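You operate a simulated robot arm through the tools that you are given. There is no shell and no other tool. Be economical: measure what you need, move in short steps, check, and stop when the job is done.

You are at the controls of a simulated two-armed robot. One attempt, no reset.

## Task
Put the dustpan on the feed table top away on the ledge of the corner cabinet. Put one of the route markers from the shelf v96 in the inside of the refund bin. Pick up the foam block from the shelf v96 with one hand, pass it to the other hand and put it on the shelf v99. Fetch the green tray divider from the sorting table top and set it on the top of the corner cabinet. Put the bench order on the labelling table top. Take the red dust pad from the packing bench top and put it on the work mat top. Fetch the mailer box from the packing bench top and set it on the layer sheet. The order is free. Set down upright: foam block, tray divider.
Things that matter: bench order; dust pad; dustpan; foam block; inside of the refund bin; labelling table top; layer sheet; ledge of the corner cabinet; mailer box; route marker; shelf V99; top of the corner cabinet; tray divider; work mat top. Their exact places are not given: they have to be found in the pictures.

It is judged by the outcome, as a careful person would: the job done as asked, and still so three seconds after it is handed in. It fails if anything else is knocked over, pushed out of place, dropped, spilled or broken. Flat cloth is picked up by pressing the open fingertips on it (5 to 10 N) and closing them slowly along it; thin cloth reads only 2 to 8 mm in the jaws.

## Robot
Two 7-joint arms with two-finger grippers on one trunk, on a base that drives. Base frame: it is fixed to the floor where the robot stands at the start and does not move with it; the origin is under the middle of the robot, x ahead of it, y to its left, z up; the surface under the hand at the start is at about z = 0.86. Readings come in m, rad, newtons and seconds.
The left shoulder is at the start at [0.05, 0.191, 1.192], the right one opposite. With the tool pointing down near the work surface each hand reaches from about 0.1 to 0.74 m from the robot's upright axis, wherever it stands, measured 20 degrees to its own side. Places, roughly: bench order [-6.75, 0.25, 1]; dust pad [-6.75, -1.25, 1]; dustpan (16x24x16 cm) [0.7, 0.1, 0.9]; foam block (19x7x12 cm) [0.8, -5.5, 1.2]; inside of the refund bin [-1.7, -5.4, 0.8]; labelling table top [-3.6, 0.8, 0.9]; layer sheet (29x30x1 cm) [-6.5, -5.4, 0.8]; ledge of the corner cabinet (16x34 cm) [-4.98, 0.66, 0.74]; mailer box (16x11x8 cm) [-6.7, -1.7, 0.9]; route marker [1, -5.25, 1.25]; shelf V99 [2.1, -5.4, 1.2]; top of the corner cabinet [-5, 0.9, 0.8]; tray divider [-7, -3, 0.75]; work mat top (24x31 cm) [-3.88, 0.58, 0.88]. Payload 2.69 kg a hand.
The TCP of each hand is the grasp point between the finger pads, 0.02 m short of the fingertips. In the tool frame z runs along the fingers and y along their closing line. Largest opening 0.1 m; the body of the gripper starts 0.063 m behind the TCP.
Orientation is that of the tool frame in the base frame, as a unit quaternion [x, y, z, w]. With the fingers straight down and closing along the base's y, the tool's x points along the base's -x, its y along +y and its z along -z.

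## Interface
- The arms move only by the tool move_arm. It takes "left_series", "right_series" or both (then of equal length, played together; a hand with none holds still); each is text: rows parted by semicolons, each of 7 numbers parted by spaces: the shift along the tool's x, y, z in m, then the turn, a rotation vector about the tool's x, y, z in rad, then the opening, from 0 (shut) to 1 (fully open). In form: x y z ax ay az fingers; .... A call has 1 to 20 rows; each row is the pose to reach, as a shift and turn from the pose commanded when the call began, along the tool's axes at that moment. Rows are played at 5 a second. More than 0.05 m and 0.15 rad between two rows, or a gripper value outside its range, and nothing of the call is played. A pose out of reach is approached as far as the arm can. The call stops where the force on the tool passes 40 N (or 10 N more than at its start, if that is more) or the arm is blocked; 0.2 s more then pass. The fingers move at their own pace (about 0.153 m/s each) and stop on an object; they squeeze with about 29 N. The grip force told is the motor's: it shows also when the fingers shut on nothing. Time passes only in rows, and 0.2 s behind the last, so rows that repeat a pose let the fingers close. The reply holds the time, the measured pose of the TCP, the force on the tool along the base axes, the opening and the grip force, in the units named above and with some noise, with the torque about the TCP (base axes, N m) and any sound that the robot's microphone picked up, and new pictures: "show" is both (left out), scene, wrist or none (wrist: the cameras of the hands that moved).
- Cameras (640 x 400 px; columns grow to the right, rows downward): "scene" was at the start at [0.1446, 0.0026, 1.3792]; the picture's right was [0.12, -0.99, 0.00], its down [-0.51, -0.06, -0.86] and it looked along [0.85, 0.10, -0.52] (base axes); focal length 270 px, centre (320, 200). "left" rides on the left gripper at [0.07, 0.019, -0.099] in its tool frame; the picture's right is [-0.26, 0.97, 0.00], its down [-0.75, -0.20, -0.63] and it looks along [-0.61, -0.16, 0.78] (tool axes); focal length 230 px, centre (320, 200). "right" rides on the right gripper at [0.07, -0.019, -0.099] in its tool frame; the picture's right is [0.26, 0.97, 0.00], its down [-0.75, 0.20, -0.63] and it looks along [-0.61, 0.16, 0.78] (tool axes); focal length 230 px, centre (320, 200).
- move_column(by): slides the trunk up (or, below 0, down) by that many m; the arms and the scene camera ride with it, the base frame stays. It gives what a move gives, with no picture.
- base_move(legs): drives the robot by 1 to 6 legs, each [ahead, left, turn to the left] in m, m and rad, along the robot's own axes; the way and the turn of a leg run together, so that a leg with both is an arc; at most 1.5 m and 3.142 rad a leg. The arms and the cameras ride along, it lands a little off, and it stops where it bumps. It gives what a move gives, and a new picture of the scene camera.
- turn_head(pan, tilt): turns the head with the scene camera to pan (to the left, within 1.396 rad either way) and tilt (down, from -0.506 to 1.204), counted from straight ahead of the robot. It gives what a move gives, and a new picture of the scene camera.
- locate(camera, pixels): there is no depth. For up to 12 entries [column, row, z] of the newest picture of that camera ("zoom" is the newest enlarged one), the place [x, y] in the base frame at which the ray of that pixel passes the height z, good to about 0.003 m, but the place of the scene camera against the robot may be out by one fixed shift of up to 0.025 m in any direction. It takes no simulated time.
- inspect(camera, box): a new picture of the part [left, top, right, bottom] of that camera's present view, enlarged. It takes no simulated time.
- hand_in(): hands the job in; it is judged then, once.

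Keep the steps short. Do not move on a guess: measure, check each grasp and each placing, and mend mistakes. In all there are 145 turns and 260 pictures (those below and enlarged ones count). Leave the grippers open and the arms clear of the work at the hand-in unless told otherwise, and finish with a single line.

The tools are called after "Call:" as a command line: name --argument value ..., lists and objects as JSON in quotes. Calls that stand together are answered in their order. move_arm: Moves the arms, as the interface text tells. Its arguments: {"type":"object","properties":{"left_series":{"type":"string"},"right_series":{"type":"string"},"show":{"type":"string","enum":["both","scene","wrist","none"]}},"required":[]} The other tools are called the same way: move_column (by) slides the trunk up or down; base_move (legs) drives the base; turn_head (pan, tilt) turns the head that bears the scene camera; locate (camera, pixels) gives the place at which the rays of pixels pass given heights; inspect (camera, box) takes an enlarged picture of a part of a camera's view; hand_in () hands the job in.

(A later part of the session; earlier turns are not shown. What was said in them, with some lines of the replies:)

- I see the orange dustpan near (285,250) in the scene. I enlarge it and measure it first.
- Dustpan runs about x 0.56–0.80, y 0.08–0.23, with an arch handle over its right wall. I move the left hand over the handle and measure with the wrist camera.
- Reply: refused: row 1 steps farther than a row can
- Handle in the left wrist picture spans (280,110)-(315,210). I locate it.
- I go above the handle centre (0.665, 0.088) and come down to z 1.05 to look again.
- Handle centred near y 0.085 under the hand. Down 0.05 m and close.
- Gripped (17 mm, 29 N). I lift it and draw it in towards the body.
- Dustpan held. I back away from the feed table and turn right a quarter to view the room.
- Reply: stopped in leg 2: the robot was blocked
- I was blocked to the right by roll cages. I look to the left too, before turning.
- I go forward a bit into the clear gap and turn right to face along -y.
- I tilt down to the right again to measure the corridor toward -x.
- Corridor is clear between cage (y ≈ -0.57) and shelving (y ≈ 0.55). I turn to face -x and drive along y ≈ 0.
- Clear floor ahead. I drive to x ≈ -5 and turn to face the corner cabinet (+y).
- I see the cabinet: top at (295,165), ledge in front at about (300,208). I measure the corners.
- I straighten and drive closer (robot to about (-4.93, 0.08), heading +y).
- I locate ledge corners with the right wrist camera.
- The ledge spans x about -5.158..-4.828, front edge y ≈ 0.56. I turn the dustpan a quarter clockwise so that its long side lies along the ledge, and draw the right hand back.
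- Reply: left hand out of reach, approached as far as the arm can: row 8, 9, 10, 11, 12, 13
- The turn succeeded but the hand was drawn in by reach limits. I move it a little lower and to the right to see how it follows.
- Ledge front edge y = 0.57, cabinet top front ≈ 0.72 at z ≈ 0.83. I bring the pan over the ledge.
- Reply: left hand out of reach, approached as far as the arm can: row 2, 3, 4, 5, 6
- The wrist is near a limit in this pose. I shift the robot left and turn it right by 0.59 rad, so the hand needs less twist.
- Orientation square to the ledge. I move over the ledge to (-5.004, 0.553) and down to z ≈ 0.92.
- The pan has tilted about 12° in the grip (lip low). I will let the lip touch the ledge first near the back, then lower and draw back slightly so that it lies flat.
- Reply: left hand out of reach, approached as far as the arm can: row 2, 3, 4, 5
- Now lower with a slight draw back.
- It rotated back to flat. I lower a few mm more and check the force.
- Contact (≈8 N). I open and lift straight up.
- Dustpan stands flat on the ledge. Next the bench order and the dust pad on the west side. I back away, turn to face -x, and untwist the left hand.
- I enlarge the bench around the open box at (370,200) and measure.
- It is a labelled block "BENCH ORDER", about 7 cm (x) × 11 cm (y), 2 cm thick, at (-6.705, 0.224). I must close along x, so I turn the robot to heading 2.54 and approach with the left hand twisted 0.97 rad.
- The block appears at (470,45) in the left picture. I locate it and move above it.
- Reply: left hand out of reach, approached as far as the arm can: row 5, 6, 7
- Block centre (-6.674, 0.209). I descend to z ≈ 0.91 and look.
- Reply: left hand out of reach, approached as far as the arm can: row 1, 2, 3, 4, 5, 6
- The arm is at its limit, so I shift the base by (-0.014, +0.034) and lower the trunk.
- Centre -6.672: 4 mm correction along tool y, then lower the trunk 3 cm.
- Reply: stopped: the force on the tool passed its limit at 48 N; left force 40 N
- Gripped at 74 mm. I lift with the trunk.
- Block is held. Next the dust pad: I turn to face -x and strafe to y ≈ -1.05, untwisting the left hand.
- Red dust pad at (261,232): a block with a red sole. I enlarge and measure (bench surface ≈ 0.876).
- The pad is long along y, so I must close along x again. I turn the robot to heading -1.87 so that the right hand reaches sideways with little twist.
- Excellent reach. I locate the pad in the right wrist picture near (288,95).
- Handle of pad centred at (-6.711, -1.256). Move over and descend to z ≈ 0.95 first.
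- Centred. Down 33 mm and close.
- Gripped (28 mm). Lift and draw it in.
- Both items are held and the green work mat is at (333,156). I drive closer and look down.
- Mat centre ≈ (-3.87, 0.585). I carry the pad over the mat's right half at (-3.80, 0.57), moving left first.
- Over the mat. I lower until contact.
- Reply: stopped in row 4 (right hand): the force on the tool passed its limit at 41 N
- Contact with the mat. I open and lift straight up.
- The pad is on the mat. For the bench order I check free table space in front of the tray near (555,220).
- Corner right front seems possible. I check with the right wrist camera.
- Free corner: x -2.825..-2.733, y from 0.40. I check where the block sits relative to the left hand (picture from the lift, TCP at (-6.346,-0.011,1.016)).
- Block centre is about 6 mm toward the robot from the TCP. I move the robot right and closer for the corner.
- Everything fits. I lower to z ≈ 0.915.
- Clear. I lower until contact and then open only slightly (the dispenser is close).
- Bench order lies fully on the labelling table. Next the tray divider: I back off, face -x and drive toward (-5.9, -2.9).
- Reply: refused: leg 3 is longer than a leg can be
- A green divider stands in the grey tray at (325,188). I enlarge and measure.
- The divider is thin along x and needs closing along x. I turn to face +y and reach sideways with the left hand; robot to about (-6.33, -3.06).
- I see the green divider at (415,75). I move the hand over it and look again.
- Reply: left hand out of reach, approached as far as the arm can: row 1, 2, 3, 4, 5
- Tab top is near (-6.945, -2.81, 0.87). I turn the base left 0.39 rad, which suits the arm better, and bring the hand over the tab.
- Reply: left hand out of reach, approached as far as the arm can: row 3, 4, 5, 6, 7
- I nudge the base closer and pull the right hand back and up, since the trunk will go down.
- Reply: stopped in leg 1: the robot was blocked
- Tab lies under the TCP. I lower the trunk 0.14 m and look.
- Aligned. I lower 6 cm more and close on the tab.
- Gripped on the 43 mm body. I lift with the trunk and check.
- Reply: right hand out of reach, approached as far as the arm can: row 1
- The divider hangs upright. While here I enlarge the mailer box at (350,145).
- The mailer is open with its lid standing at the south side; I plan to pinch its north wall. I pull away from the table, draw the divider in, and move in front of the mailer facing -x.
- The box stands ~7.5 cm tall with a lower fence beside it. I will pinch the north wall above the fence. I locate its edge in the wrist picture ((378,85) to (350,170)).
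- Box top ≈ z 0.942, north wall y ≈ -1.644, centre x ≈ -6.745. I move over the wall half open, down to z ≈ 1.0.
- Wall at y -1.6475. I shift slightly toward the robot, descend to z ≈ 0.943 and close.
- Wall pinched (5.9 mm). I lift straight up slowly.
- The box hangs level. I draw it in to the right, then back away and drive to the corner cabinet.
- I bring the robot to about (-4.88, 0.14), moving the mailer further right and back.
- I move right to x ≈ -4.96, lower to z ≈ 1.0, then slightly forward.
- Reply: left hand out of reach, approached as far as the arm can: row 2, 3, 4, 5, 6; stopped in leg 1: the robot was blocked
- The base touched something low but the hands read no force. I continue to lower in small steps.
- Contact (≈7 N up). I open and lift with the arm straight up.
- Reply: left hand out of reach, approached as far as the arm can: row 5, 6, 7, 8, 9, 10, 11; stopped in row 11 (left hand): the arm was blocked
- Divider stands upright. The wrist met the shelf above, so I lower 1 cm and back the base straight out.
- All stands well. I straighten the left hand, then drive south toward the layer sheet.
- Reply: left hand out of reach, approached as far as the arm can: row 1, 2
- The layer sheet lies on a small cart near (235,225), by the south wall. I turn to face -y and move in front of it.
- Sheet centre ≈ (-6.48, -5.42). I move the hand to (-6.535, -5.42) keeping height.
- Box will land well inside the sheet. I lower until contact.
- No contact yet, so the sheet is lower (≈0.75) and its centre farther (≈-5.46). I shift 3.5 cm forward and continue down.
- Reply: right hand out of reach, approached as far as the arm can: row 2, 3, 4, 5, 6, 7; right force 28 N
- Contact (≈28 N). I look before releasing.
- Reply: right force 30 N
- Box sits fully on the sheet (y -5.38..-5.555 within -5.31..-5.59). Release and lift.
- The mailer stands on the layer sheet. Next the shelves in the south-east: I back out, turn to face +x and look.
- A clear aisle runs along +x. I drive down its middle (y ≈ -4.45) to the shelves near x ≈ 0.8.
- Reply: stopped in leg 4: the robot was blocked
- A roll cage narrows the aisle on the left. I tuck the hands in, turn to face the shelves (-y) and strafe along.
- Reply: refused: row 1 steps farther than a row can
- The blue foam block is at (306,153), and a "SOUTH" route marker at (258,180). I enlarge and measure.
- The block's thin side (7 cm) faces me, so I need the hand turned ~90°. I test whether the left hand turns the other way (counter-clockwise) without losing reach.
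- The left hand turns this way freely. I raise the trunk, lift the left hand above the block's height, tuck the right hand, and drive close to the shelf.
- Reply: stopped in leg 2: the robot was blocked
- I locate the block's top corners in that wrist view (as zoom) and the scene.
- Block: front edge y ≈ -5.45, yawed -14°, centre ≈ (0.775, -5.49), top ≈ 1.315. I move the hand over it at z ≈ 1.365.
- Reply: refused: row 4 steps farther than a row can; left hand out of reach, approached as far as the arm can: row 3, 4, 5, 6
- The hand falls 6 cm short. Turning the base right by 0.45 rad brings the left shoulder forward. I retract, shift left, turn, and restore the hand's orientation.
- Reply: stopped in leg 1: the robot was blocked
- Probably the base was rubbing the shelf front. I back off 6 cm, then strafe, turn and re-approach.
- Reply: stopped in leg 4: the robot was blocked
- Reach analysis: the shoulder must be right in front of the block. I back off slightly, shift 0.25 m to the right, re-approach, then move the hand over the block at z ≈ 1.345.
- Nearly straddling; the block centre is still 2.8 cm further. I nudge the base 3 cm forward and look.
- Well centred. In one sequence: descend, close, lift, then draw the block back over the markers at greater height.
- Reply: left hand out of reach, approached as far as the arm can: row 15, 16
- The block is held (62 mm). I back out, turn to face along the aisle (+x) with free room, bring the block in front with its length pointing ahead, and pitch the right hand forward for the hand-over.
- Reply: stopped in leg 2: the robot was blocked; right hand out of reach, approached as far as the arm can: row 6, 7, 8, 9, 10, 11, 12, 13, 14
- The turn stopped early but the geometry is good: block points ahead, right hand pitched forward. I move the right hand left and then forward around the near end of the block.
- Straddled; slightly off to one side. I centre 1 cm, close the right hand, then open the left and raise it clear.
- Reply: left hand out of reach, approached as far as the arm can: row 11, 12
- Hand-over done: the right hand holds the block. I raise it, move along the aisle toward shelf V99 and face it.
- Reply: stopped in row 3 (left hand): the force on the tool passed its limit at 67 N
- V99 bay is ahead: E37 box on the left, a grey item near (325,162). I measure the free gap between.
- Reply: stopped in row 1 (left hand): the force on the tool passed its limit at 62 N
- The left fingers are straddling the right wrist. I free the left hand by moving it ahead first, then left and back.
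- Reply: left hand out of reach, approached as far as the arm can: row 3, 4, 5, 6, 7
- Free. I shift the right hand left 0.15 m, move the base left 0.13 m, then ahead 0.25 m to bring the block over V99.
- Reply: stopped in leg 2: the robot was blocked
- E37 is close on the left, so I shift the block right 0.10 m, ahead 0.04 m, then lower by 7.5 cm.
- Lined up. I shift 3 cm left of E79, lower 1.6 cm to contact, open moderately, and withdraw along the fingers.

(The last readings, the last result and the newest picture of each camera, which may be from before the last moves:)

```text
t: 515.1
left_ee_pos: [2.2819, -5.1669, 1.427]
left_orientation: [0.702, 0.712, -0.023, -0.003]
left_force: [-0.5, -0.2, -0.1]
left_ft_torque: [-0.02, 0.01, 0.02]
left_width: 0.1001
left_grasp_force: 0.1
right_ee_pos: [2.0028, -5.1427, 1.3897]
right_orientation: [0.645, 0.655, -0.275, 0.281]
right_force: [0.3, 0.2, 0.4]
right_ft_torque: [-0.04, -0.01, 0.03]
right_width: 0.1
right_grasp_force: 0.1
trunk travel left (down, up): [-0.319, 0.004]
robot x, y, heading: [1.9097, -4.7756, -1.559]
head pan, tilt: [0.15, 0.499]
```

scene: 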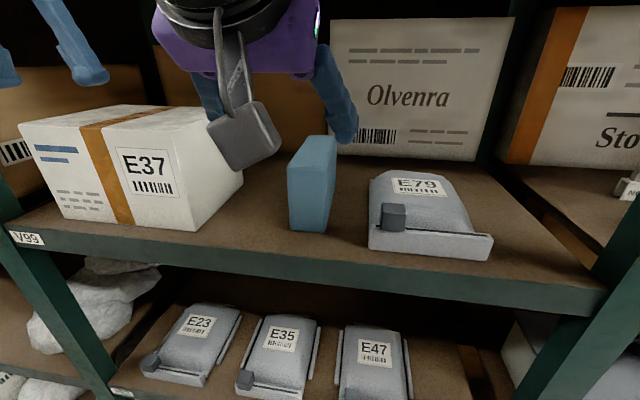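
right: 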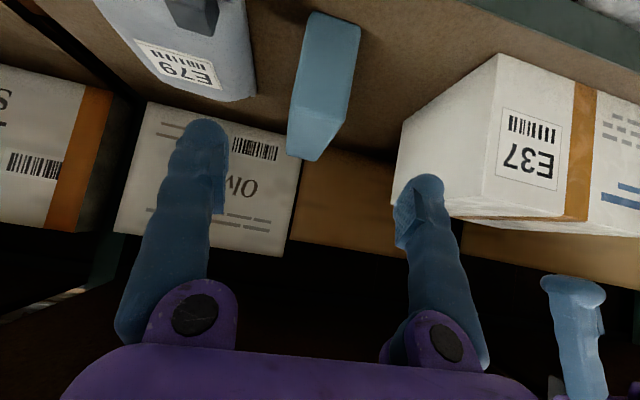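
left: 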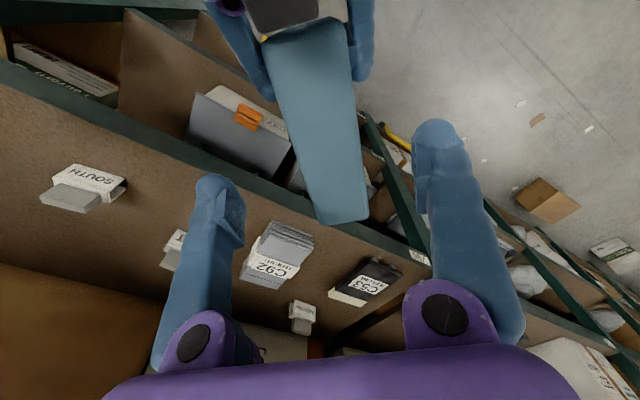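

The foam block stands upright on V99. Next the route marker: I go back along the aisle to SOUTH, un-pitching the right hand and bringing the left hand in position.

Call:
base_move --legs '[[-0.23, 0, -0.01], [0, -0.61, 0], [0, -0.61, 0]]'

Call:
move_arm --left_series "0 -0.025 0 0 0 0 1; 0 -0.05 0 0 0 0 1; 0 -0.075 0 0 0 0 1; 0 -0.1 0 0 0 0 1; 0 -0.125 0 0 0 0 1; 0 -0.15 0 0 0 0 1; 0 -0.175 0 0 0 0 1; 0 -0.2 0 0 0 0 1" --right_series "0 -0.04 0 0 0.1 0 1; 0 -0.08 0 0 0.2 0 1; 0 -0.12 0 0 0.3 0 1; 0 -0.16 0 0 0.4 0 1; 0 -0.2 0 0 0.5 0 1; 0 -0.24 0 0 0.6 0 1; 0 -0.28 0 0 0.7 0 1; 0 -0.31 0 0 0.8 0 1" --show "none"

Call:
base_move --legs '[[0.17, 0, 0]]'

Call:
inspect --camera "left" --box '[0, 0, 640, 400]'

```text
t: 527.6
left_ee_pos: [1.0491, -4.9643, 1.4224]
left_orientation: [0.707, 0.707, -0.016, -0.007]
left_force: [0.4, 0.4, -0.2]
left_ft_torque: [-0.03, 0.02, -0.02]
left_width: 0.1002
left_grasp_force: 0.0
right_ee_pos: [0.774, -4.9353, 1.3853]
right_orientation: [0.652, 0.652, -0.272, 0.276]
right_force: [0.0, 0.9, 0.3]
right_ft_torque: [0.02, 0.0, -0.01]
right_width: 0.0996
right_grasp_force: 0.0
trunk travel left (down, up): [-0.319, 0.004]
robot x, y, heading: [0.6862, -4.552, -1.577]
head pan, tilt: [0.15, 0.499]
```

scene: 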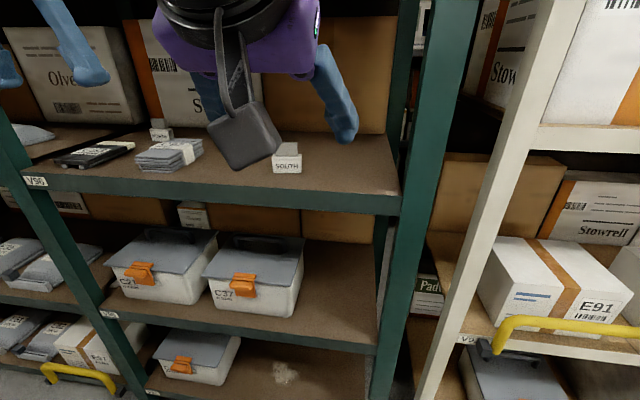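

```text
t: 529.4
left_ee_pos: [0.8497, -4.9657, 1.4295]
left_orientation: [0.707, 0.707, -0.017, -0.007]
left_force: [0.4, -0.6, -0.3]
left_ft_torque: [0.0, 0.01, -0.01]
left_width: 0.0999
left_grasp_force: 0.1
right_ee_pos: [0.4625, -4.9384, 1.385]
right_orientation: [0.706, 0.708, 0.004, 0.001]
right_force: [0.2, -0.2, 0.1]
right_ft_torque: [-0.01, -0.01, 0.02]
right_width: 0.1
right_grasp_force: 0.2
trunk travel left (down, up): [-0.319, 0.004]
robot x, y, heading: [0.6864, -4.557, -1.577]
head pan, tilt: [0.15, 0.499]
```

```text
t: 530.9
left_ee_pos: [0.8497, -5.133, 1.4293]
left_orientation: [0.707, 0.707, -0.017, -0.007]
left_force: [0.1, -0.5, -0.5]
left_ft_torque: [-0.01, 0.02, -0.03]
left_width: 0.0999
left_grasp_force: 0.1
right_ee_pos: [0.4636, -5.1064, 1.3851]
right_orientation: [0.706, 0.709, 0.003, 0.001]
right_force: [0.0, 0.2, -0.2]
right_ft_torque: [0.03, 0.02, 0.01]
right_width: 0.0998
right_grasp_force: 0.2
trunk travel left (down, up): [-0.319, 0.004]
robot x, y, heading: [0.6842, -4.7223, -1.573]
head pan, tilt: [0.15, 0.499]
```

scene: 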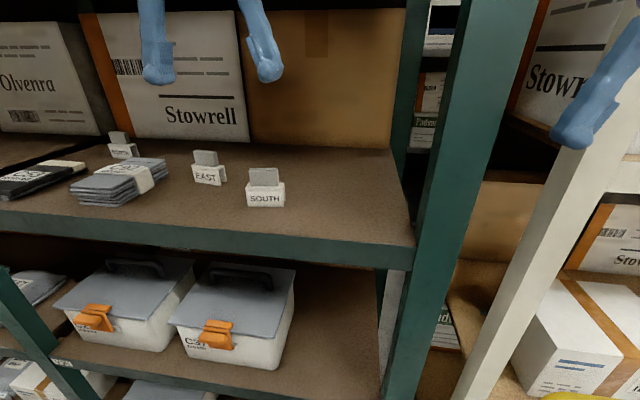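

```text
1.00 times, centred on (320, 200) of left (not enlarged: the box is as wide or as high as the picture)
```

zoom: 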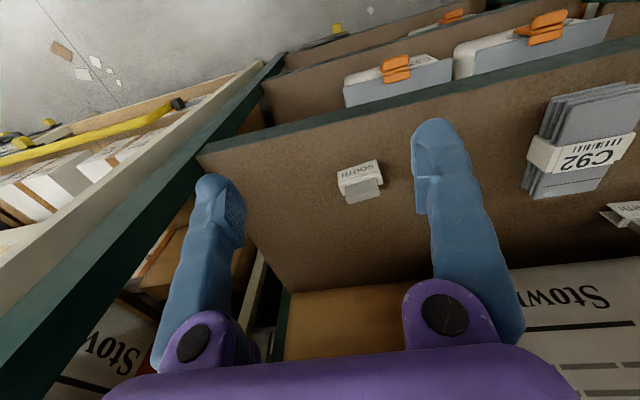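

SOUTH marker at (362,182) in the wrist view. I locate it, then approach.

Call:
locate --camera "zoom" --pixels '[[345, 195, 1.26], [384, 186, 1.26], [363, 185, 1.26], [338, 178, 1.24], [380, 164, 1.24], [340, 188, 1.2], [382, 175, 1.2], [198, 152, 1.19]]'

Call:
inspect --camera "scene" --box '[180, 130, 320, 230]'

```text
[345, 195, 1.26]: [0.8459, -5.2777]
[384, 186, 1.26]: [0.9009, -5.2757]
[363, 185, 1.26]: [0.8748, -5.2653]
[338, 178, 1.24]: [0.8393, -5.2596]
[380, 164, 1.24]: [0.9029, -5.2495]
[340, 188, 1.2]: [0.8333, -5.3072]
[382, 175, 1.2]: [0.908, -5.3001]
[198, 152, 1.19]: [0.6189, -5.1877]
```

```text
4.00 times, centred on (250, 180) of scene
```

zoom: 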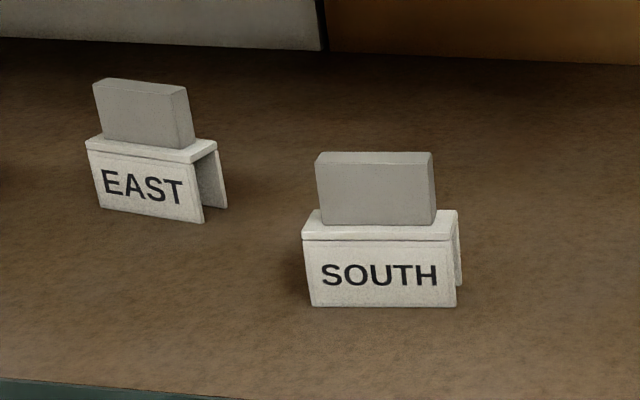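

Marker centre ≈ (0.873, -5.276). In one sequence I go over it, descend, close, lift and draw back.

Call:
move_arm --left_series "-0.045 0.01 0 0 0 0 1; -0.09 0.023 0.005 0 0 0 1; -0.135 0.023 0.01 0 0 0 1; -0.143 0.023 0.05 0 0 0 1; -0.143 0.023 0.09 0 0 0 1; -0.143 0.023 0.13 0 0 0 1; -0.143 0.023 0.165 0 0 0 1; -0.143 0.023 0.184 0 0 0 1; -0.143 0.023 0.184 0 0 0 1; -0.143 0.023 0.184 0 0 0 0.4; -0.143 0.023 0.184 0 0 0 0; -0.143 0.023 0.184 0 0 0 0; -0.143 0.023 0.15 0 0 0 0; -0.143 0.023 0.11 0 0 0 0; -0.143 0.023 0.07 0 0 0 0; -0.143 0.023 0.04 0 0 0 0; -0.1 0.023 0.03 0 0 0 0; -0.055 0.023 0.03 0 0 0 0; -0.01 0.023 0.03 0 0 0 0" --show "both"

```text
t: 532.3
left_ee_pos: [0.8542, -5.2151, 1.4244]
left_orientation: [0.721, 0.68, -0.112, 0.076]
left_force: [-0.1, -0.9, 0.1]
left_ft_torque: [0.0, 0.01, 0.0]
left_width: 0.1001
left_grasp_force: 0.1
right_ee_pos: [0.4677, -5.0757, 1.3945]
right_orientation: [0.705, 0.709, -0.007, 0.009]
right_force: [0.8, 0.2, -0.4]
right_ft_torque: [-0.05, 0.1, -0.01]
right_width: 0.0998
right_grasp_force: 0.1
trunk travel left (down, up): [-0.319, 0.004]
robot x, y, heading: [0.6856, -4.7197, -1.575]
head pan, tilt: [0.15, 0.499]
stopped in row 7 (left hand): the arm was blocked; the commanded pose is now the measured one
```

scene: 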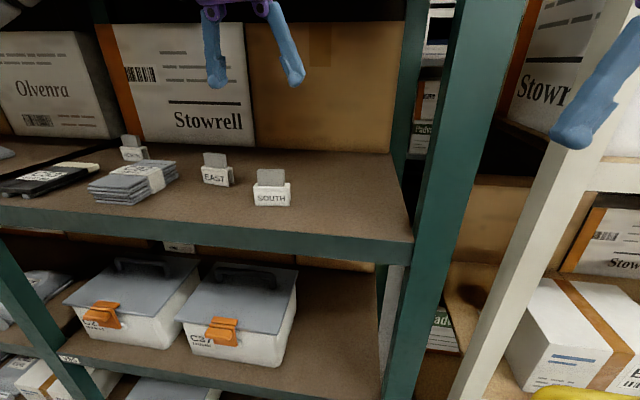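
left: 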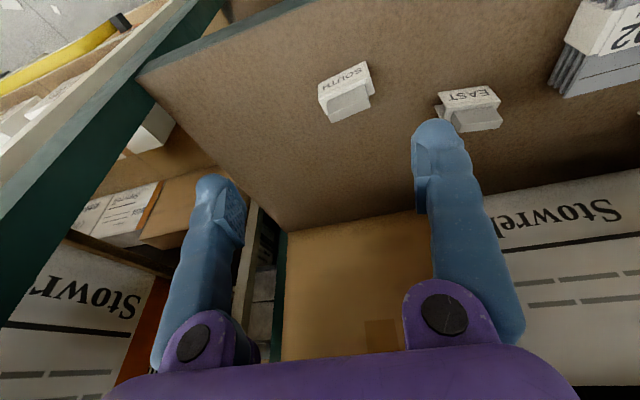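

The wrist met the upper board. I back out a little, straighten, enter lower (z ≈ 1.345), and do the grasp in one sequence.

Call:
move_arm --left_series "0.046 0 -0.0024 -0.013 0.067 -0.0145 1; 0.0948 0 0.0049 -0.026 0.134 -0.029 1; 0.115 0 0.0408 -0.038 0.201 -0.0435 1; 0.1178 0 0.0504 -0.051 0.268 -0.058 1; 0.0792 0.01 0.0611 -0.051 0.268 -0.058 1; 0.0407 0.019 0.0718 -0.051 0.268 -0.058 1; 0.0021 0.019 0.0824 -0.051 0.268 -0.058 1; -0.0374 0.019 0.0934 -0.051 0.268 -0.058 1; -0.0268 0.019 0.132 -0.051 0.268 -0.058 1; -0.0161 0.019 0.1705 -0.051 0.268 -0.058 1; -0.0113 0.019 0.1879 -0.051 0.268 -0.058 1; -0.0113 0.019 0.1879 -0.051 0.268 -0.058 0.4; -0.0113 0.019 0.1879 -0.051 0.268 -0.058 0; -0.0113 0.019 0.1879 -0.051 0.268 -0.058 0; -0.0214 0.019 0.1513 -0.051 0.268 -0.058 0; -0.0321 0.019 0.1127 -0.051 0.268 -0.058 0; -0.0361 0.019 0.0982 -0.051 0.268 -0.058 0; 0.0034 0.019 0.0873 -0.051 0.268 -0.058 0; 0.042 0.019 0.0766 -0.051 0.268 -0.058 0; 0.0805 0.019 0.0659 -0.051 0.268 -0.058 0" --show "both"

```text
t: 536.5
left_ee_pos: [0.8759, -5.1954, 1.3204]
left_orientation: [0.697, 0.717, 0.02, -0.023]
left_force: [-0.3, 0.3, -0.4]
left_ft_torque: [-0.01, 0.03, 0.01]
left_width: 0.0691
left_grasp_force: 29.3
right_ee_pos: [0.4646, -5.1061, 1.3858]
right_orientation: [0.706, 0.708, 0.002, 0.0]
right_force: [1.0, -0.4, 0.3]
right_ft_torque: [-0.01, 0.01, -0.02]
right_width: 0.1001
right_grasp_force: 0.0
trunk travel left (down, up): [-0.319, 0.004]
robot x, y, heading: [0.6895, -4.7236, -1.571]
head pan, tilt: [0.15, 0.499]
```

scene: 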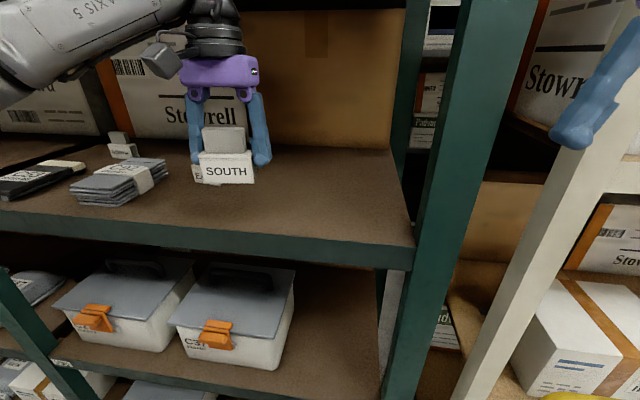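
left: 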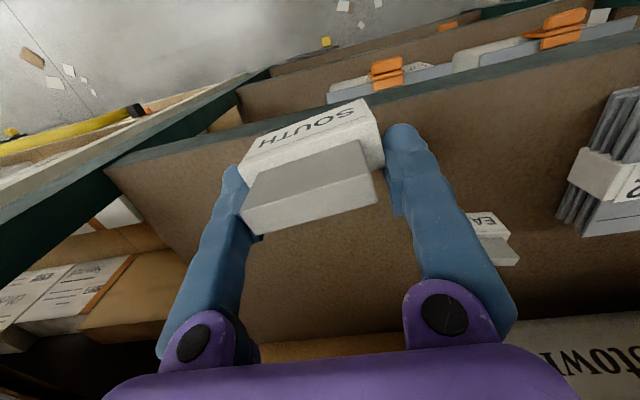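

SOUTH marker is held (69 mm). I draw it in, back off and strafe to the refund bin near x ≈ -1.7.

Call:
move_arm --left_series "0.04 0 0 0 0 0 0; 0.08 0 0 0 0 0 0; 0.11 0 0 0 0 0 0" --show "none"

Call:
base_move --legs '[[-0.18, 0, 0], [0, -1.2, 0], [0, -1.27, 0]]'

Call:
turn_head --pan 0.0 --tilt 0.6

```text
t: 537.3
left_ee_pos: [0.8733, -5.0827, 1.3242]
left_orientation: [0.698, 0.716, 0.02, -0.023]
left_force: [-0.2, -0.2, -0.6]
left_ft_torque: [0.0, 0.0, -0.01]
left_width: 0.0689
left_grasp_force: 29.0
right_ee_pos: [0.463, -5.1083, 1.385]
right_orientation: [0.705, 0.709, 0.003, 0.001]
right_force: [-0.7, -0.4, -0.3]
right_ft_torque: [-0.03, -0.03, 0.03]
right_width: 0.0998
right_grasp_force: 0.1
trunk travel left (down, up): [-0.319, 0.004]
robot x, y, heading: [0.6894, -4.7228, -1.573]
head pan, tilt: [0.15, 0.499]
```

```text
t: 560.0
left_ee_pos: [-1.5809, -4.9066, 1.3257]
left_orientation: [0.695, 0.718, 0.019, -0.022]
left_force: [-0.2, 0.6, 0.4]
left_ft_torque: [0.04, 0.01, -0.01]
left_width: 0.0688
left_grasp_force: 29.3
right_ee_pos: [-1.9924, -4.9343, 1.3855]
right_orientation: [0.704, 0.71, 0.003, 0.0]
right_force: [-0.9, 0.3, 0.0]
right_ft_torque: [0.01, 0.01, 0.0]
right_width: 0.0999
right_grasp_force: 0.0
trunk travel left (down, up): [-0.319, 0.004]
robot x, y, heading: [-1.7688, -4.5438, -1.568]
head pan, tilt: [0.15, 0.499]
```

scene: 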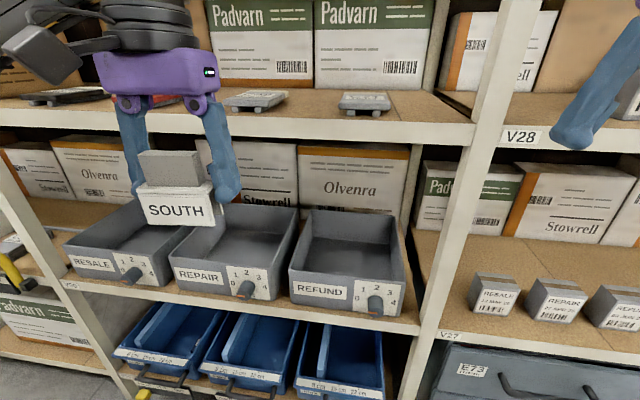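

```text
t: 560.7
left_ee_pos: [-1.5809, -4.9083, 1.3252]
left_orientation: [0.695, 0.718, 0.019, -0.023]
left_force: [0.1, 0.0, -1.0]
left_ft_torque: [-0.02, -0.01, -0.01]
left_width: 0.0688
left_grasp_force: 29.1
right_ee_pos: [-1.993, -4.9334, 1.3858]
right_orientation: [0.704, 0.71, 0.004, 0.0]
right_force: [0.6, 0.5, 0.4]
right_ft_torque: [0.0, 0.0, -0.02]
right_width: 0.1
right_grasp_force: 0.1
trunk travel left (down, up): [-0.319, 0.004]
robot x, y, heading: [-1.7727, -4.5437, -1.568]
head pan, tilt: [0.0, 0.6]
```

scene: 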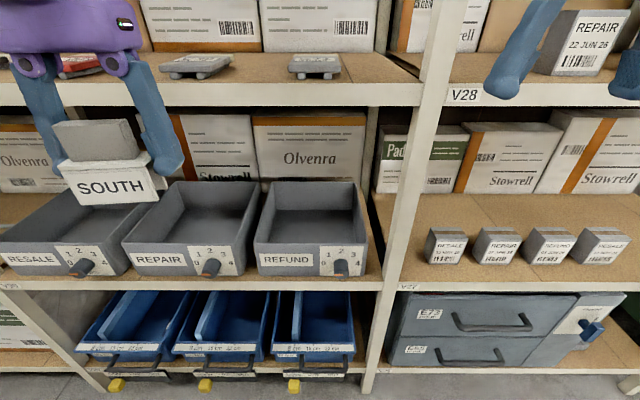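

The REFUND bin is at (310,215), its inside open in front below the upper board. I shift right, pitch the left hand forward 0.7 rad, and lower it to z ≈ 1.03 in front of the bin; the right hand draws back.

Call:
base_move --legs '[[0, -0.14, 0]]'

Call:
move_arm --left_series "0 0 0.037 0 -0.09 0 0; 0 0 0.074 0 -0.18 0 0; 0 0 0.111 0 -0.27 0 0; 0 0 0.148 0 -0.36 0 0; 0 0 0.185 0 -0.45 0 0; 0 0 0.222 0 -0.54 0 0; 0 0 0.259 0 -0.63 0 0; 0 0 0.295 0 -0.74 0 0; 0 0 0.295 0 -0.74 0 0" --right_series "0.018 0 0 0 0 0 1; 0.036 0 0 0 0 0 1; 0.054 0 0 0 0 0 1; 0.072 0 0 0 0 0 1; 0.09 0 0 0 0 0 1; 0.108 0 0 0 0 0 1; 0.126 0 0 0 0 0 1; 0.144 0 0 0 0 0 1; 0.15 0 0 0 0 0 1" --show "both"

```text
t: 562.6
left_ee_pos: [-1.7237, -4.9082, 1.3251]
left_orientation: [0.696, 0.718, 0.021, -0.023]
left_force: [-0.3, 0.1, -0.8]
left_ft_torque: [0.0, 0.01, 0.0]
left_width: 0.0688
left_grasp_force: 29.1
right_ee_pos: [-2.1358, -4.9345, 1.3847]
right_orientation: [0.704, 0.71, 0.004, 0.001]
right_force: [0.4, 0.2, 1.5]
right_ft_torque: [-0.01, -0.02, 0.04]
right_width: 0.1
right_grasp_force: 0.0
trunk travel left (down, up): [-0.319, 0.004]
robot x, y, heading: [-1.915, -4.5503, -1.566]
head pan, tilt: [0.0, 0.6]
```

scene: 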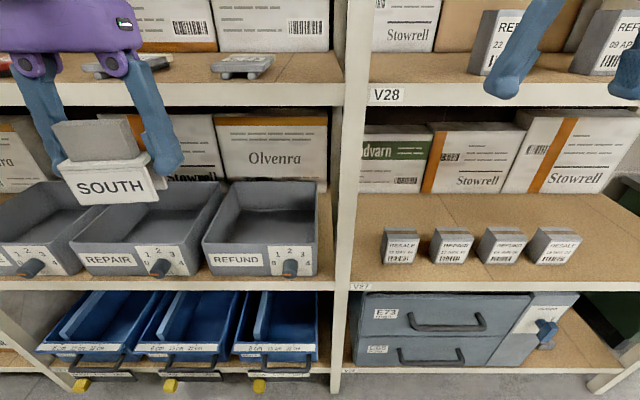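

```text
t: 564.6
left_ee_pos: [-1.7443, -4.9287, 1.0155]
left_orientation: [0.656, 0.677, -0.233, 0.237]
left_force: [-0.2, -0.3, -0.4]
left_ft_torque: [-0.01, 0.03, 0.0]
left_width: 0.0685
left_grasp_force: 28.6
left hand out of reach, approached as far as the arm can: row 6, 7, 8, 9
right_ee_pos: [-2.1364, -4.7846, 1.3849]
right_orientation: [0.704, 0.71, 0.004, 0.001]
right_force: [0.3, 0.2, -0.7]
right_ft_torque: [-0.02, -0.02, 0.0]
right_width: 0.1
right_grasp_force: 0.0
trunk travel left (down, up): [-0.319, 0.004]
robot x, y, heading: [-1.9128, -4.5473, -1.571]
head pan, tilt: [0.0, 0.6]
```

scene: 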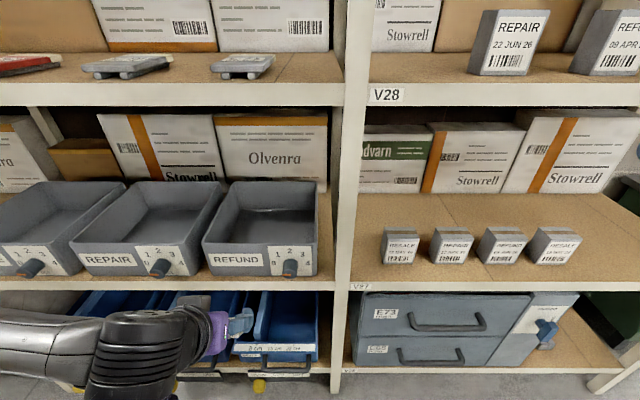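
right: 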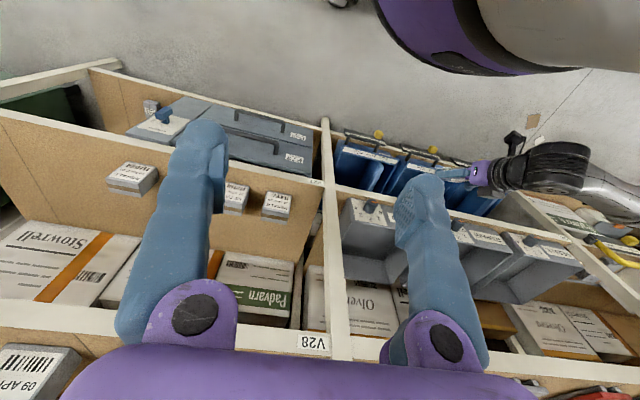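
left: 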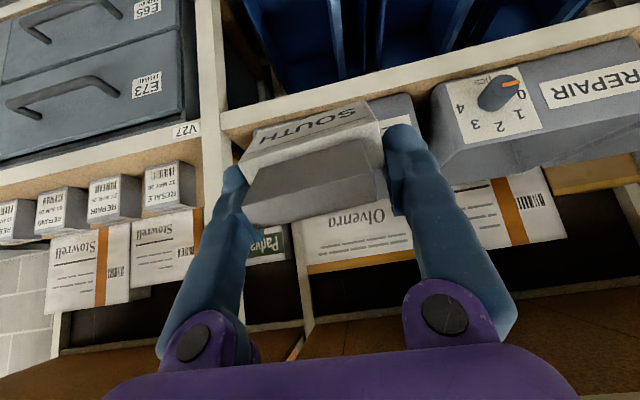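

Call:
locate --camera "left" --pixels '[[221, 128, 0.8], [221, 128, 0.85], [221, 128, 0.9], [195, 138, 0.8], [195, 138, 0.85], [195, 138, 0.9]]'

Call:
locate --camera "scene" --pixels '[[333, 281, 0.8], [333, 281, 0.85], [333, 281, 0.9], [349, 281, 0.8], [349, 281, 0.85], [349, 281, 0.9], [207, 243, 0.95], [318, 245, 0.95], [219, 183, 0.95], [316, 183, 0.95]]'

Call:
inspect --camera "left" --box '[150, 50, 500, 270]'

```text
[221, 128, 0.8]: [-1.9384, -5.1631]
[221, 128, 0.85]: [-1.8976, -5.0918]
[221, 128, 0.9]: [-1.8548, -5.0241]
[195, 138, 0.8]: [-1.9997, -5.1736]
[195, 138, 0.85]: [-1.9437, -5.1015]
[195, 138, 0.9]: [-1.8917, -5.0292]
```

```text
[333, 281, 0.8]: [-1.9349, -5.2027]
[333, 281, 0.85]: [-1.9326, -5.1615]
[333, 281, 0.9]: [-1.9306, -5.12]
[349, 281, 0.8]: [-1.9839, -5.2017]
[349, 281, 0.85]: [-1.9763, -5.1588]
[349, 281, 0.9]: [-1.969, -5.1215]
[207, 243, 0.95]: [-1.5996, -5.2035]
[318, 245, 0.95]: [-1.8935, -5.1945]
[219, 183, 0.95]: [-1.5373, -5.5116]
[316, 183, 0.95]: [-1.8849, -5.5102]
```

```text
1.82 times, centred on (325, 160) of left
```

zoom: 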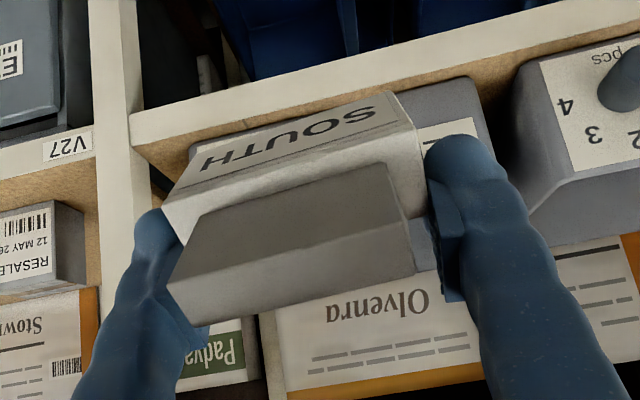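

Bin rim ≈ z 0.958, front ≈ y -5.19, board above ≈ 1.31. I raise slightly, drive 0.18 m closer, then carry the marker over the rim and down into the bin.

Call:
move_arm --left_series "-0.015 0 -0.018 0 0 0 0; -0.0283 0 -0.035 0 0 0 0; -0.0283 0 -0.035 0 0 0 0" --show "none"

Call:
base_move --legs '[[0.18, 0, 0]]'

Call:
move_arm --left_series "-0.0373 0 0.0302 0 0 0 0; -0.0747 0 0.0604 0 0 0 0; -0.112 0 0.0906 0 0 0 0; -0.1478 0 0.1195 0 0 0 0; -0.1421 0 0.1663 0 0 0 0; -0.1421 0 0.1663 0 0 0 0" --show "both"

```text
t: 565.4
left_ee_pos: [-1.7502, -4.9392, 1.0584]
left_orientation: [0.655, 0.678, -0.233, 0.238]
left_force: [0.4, -1.0, 0.0]
left_ft_torque: [0.0, 0.0, 0.0]
left_width: 0.0685
left_grasp_force: 29.1
left hand out of reach, approached as far as the arm can: row 1, 2, 3
right_ee_pos: [-2.1363, -4.7855, 1.3852]
right_orientation: [0.704, 0.71, 0.003, 0.001]
right_force: [0.1, -0.2, 0.0]
right_ft_torque: [0.02, -0.01, 0.03]
right_width: 0.1001
right_grasp_force: 0.0
trunk travel left (down, up): [-0.319, 0.004]
robot x, y, heading: [-1.914, -4.5476, -1.572]
head pan, tilt: [0.0, 0.6]
```

```text
t: 567.0
left_ee_pos: [-1.7519, -5.1232, 1.0579]
left_orientation: [0.656, 0.677, -0.233, 0.238]
left_force: [0.0, -0.6, 0.0]
left_ft_torque: [0.0, -0.02, 0.02]
left_width: 0.0687
left_grasp_force: 29.0
right_ee_pos: [-2.1369, -4.9668, 1.3859]
right_orientation: [0.704, 0.71, 0.005, 0.0]
right_force: [-0.6, 0.2, -0.2]
right_ft_torque: [0.04, 0.0, -0.02]
right_width: 0.1001
right_grasp_force: 0.0
trunk travel left (down, up): [-0.319, 0.004]
robot x, y, heading: [-1.913, -4.734, -1.571]
head pan, tilt: [0.0, 0.6]
```

scene: 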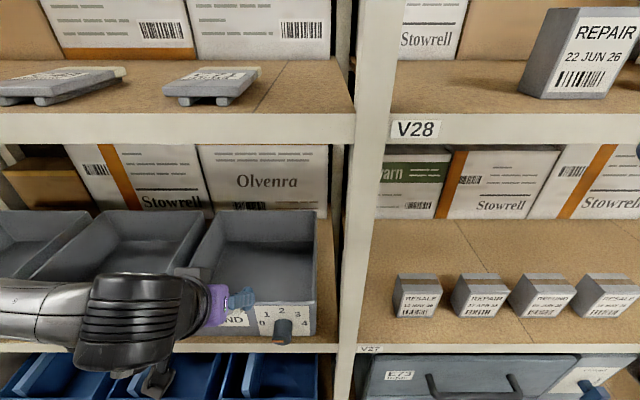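

```text
t: 568.4
left_ee_pos: [-1.7427, -5.3368, 1.0192]
left_orientation: [0.657, 0.676, -0.234, 0.237]
left_force: [0.6, -0.5, -0.6]
left_ft_torque: [0.01, -0.04, 0.01]
left_width: 0.0686
left_grasp_force: 29.0
right_ee_pos: [-2.137, -4.9662, 1.3848]
right_orientation: [0.705, 0.709, 0.003, 0.0]
right_force: [-0.6, 0.0, 0.0]
right_ft_torque: [-0.02, 0.0, -0.04]
right_width: 0.1002
right_grasp_force: 0.0
trunk travel left (down, up): [-0.319, 0.004]
robot x, y, heading: [-1.9176, -4.7292, -1.57]
head pan, tilt: [0.0, 0.6]
5 turns are left
```

scene: 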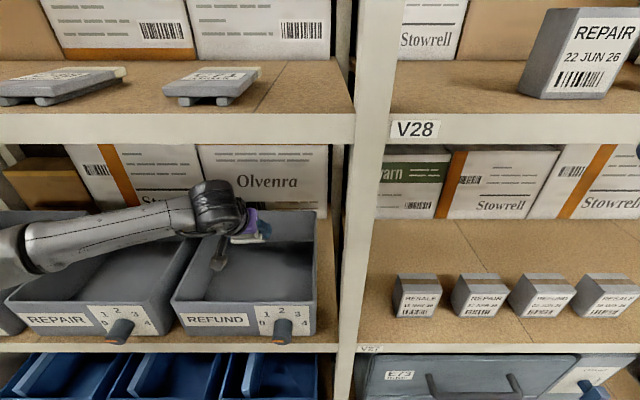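
left: 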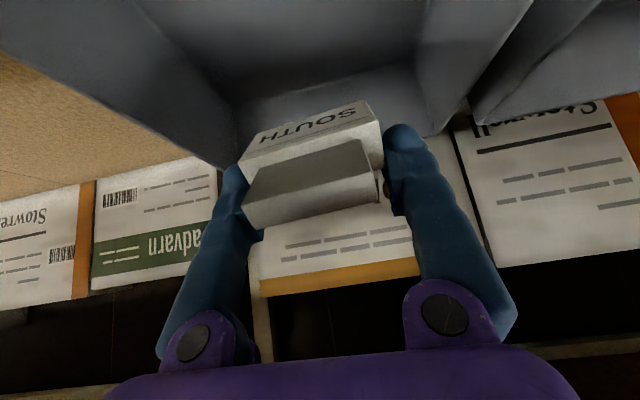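

Marker is over the REFUND bin. I lower it inside, open, and withdraw the same way.

Call:
move_arm --left_series "0.0096 0 0.0437 0 0 0 0; 0.0231 0 0.0842 0 0 0 0; 0.0451 0 0.1115 0 0 0 0; 0.0451 0 0.1115 0 0 0 0; 0.0451 0 0.1115 0 0 0 0.8; 0.0451 0 0.1115 0 0 0 1; 0.0451 0 0.1115 0 0 0 1; 0.0231 0 0.0842 0 0 0 1; 0.0096 0 0.0437 0 0 0 1; 0 0 0 0 0 0 1; 0.036 0 -0.029 0 0 0 1; 0.072 0 -0.058 0 0 0 1; 0.108 0 -0.087 0 0 0 1; 0.144 0 -0.116 0 0 0 1; 0.175 0 -0.14 0 0 0 1" --show "both"

```text
t: 571.6
left_ee_pos: [-1.7497, -5.1113, 1.0167]
left_orientation: [0.655, 0.678, -0.232, 0.24]
left_force: [0.4, 1.0, -0.6]
left_ft_torque: [0.0, 0.02, 0.0]
left_width: 0.1
left_grasp_force: 0.0
right_ee_pos: [-2.1367, -4.966, 1.3858]
right_orientation: [0.705, 0.709, 0.004, 0.0]
right_force: [-0.5, 0.3, 0.0]
right_ft_torque: [-0.02, 0.01, -0.02]
right_width: 0.1001
right_grasp_force: 0.1
trunk travel left (down, up): [-0.319, 0.004]
robot x, y, heading: [-1.9129, -4.7271, -1.567]
head pan, tilt: [0.0, 0.6]
4 turns are left
```

scene: 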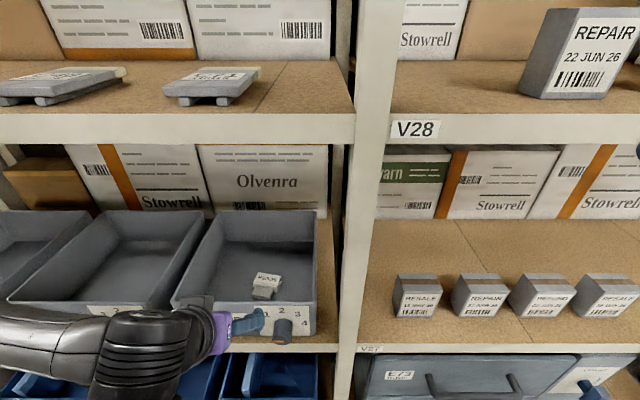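
left: 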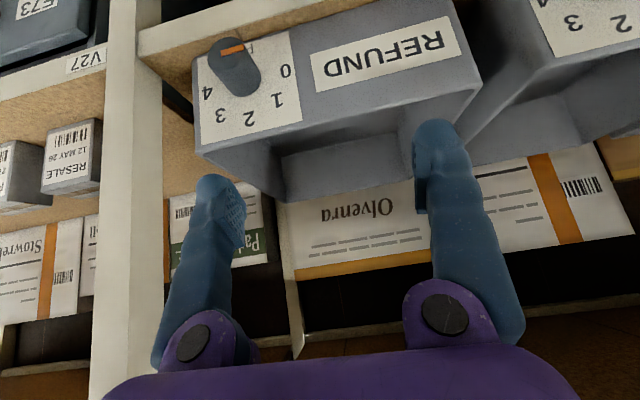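

The marker lies inside the REFUND bin. I back the robot clear.

Call:
base_move --legs '[[-0.2, 0, 0]]'

```text
t: 573.2
left_ee_pos: [-1.7498, -4.9084, 1.0152]
left_orientation: [0.656, 0.678, -0.232, 0.238]
left_force: [0.5, 0.6, 0.6]
left_ft_torque: [-0.03, 0.02, 0.0]
left_width: 0.0999
left_grasp_force: 0.1
right_ee_pos: [-2.1369, -4.7635, 1.386]
right_orientation: [0.705, 0.709, 0.003, 0.001]
right_force: [-0.5, 0.7, -0.9]
right_ft_torque: [-0.04, 0.03, -0.01]
right_width: 0.1002
right_grasp_force: 0.0
trunk travel left (down, up): [-0.319, 0.004]
robot x, y, heading: [-1.9143, -4.5306, -1.574]
head pan, tilt: [0.0, 0.6]
3 turns are left
```

scene: 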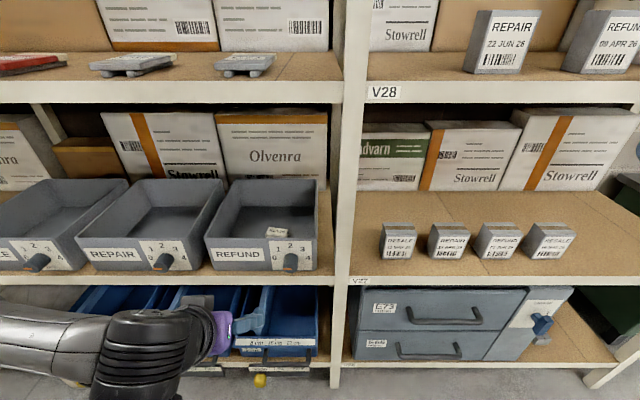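

All seven items are placed, both grippers are open and the arms are clear. I hand in.

Call:
hand_in

```text
The job is handed in.
```

All seven items were placed as asked and the job is handed in: I saw each one sitting in its place as I let go, and the foam block was passed between hands and, like the tray divider, set down upright.
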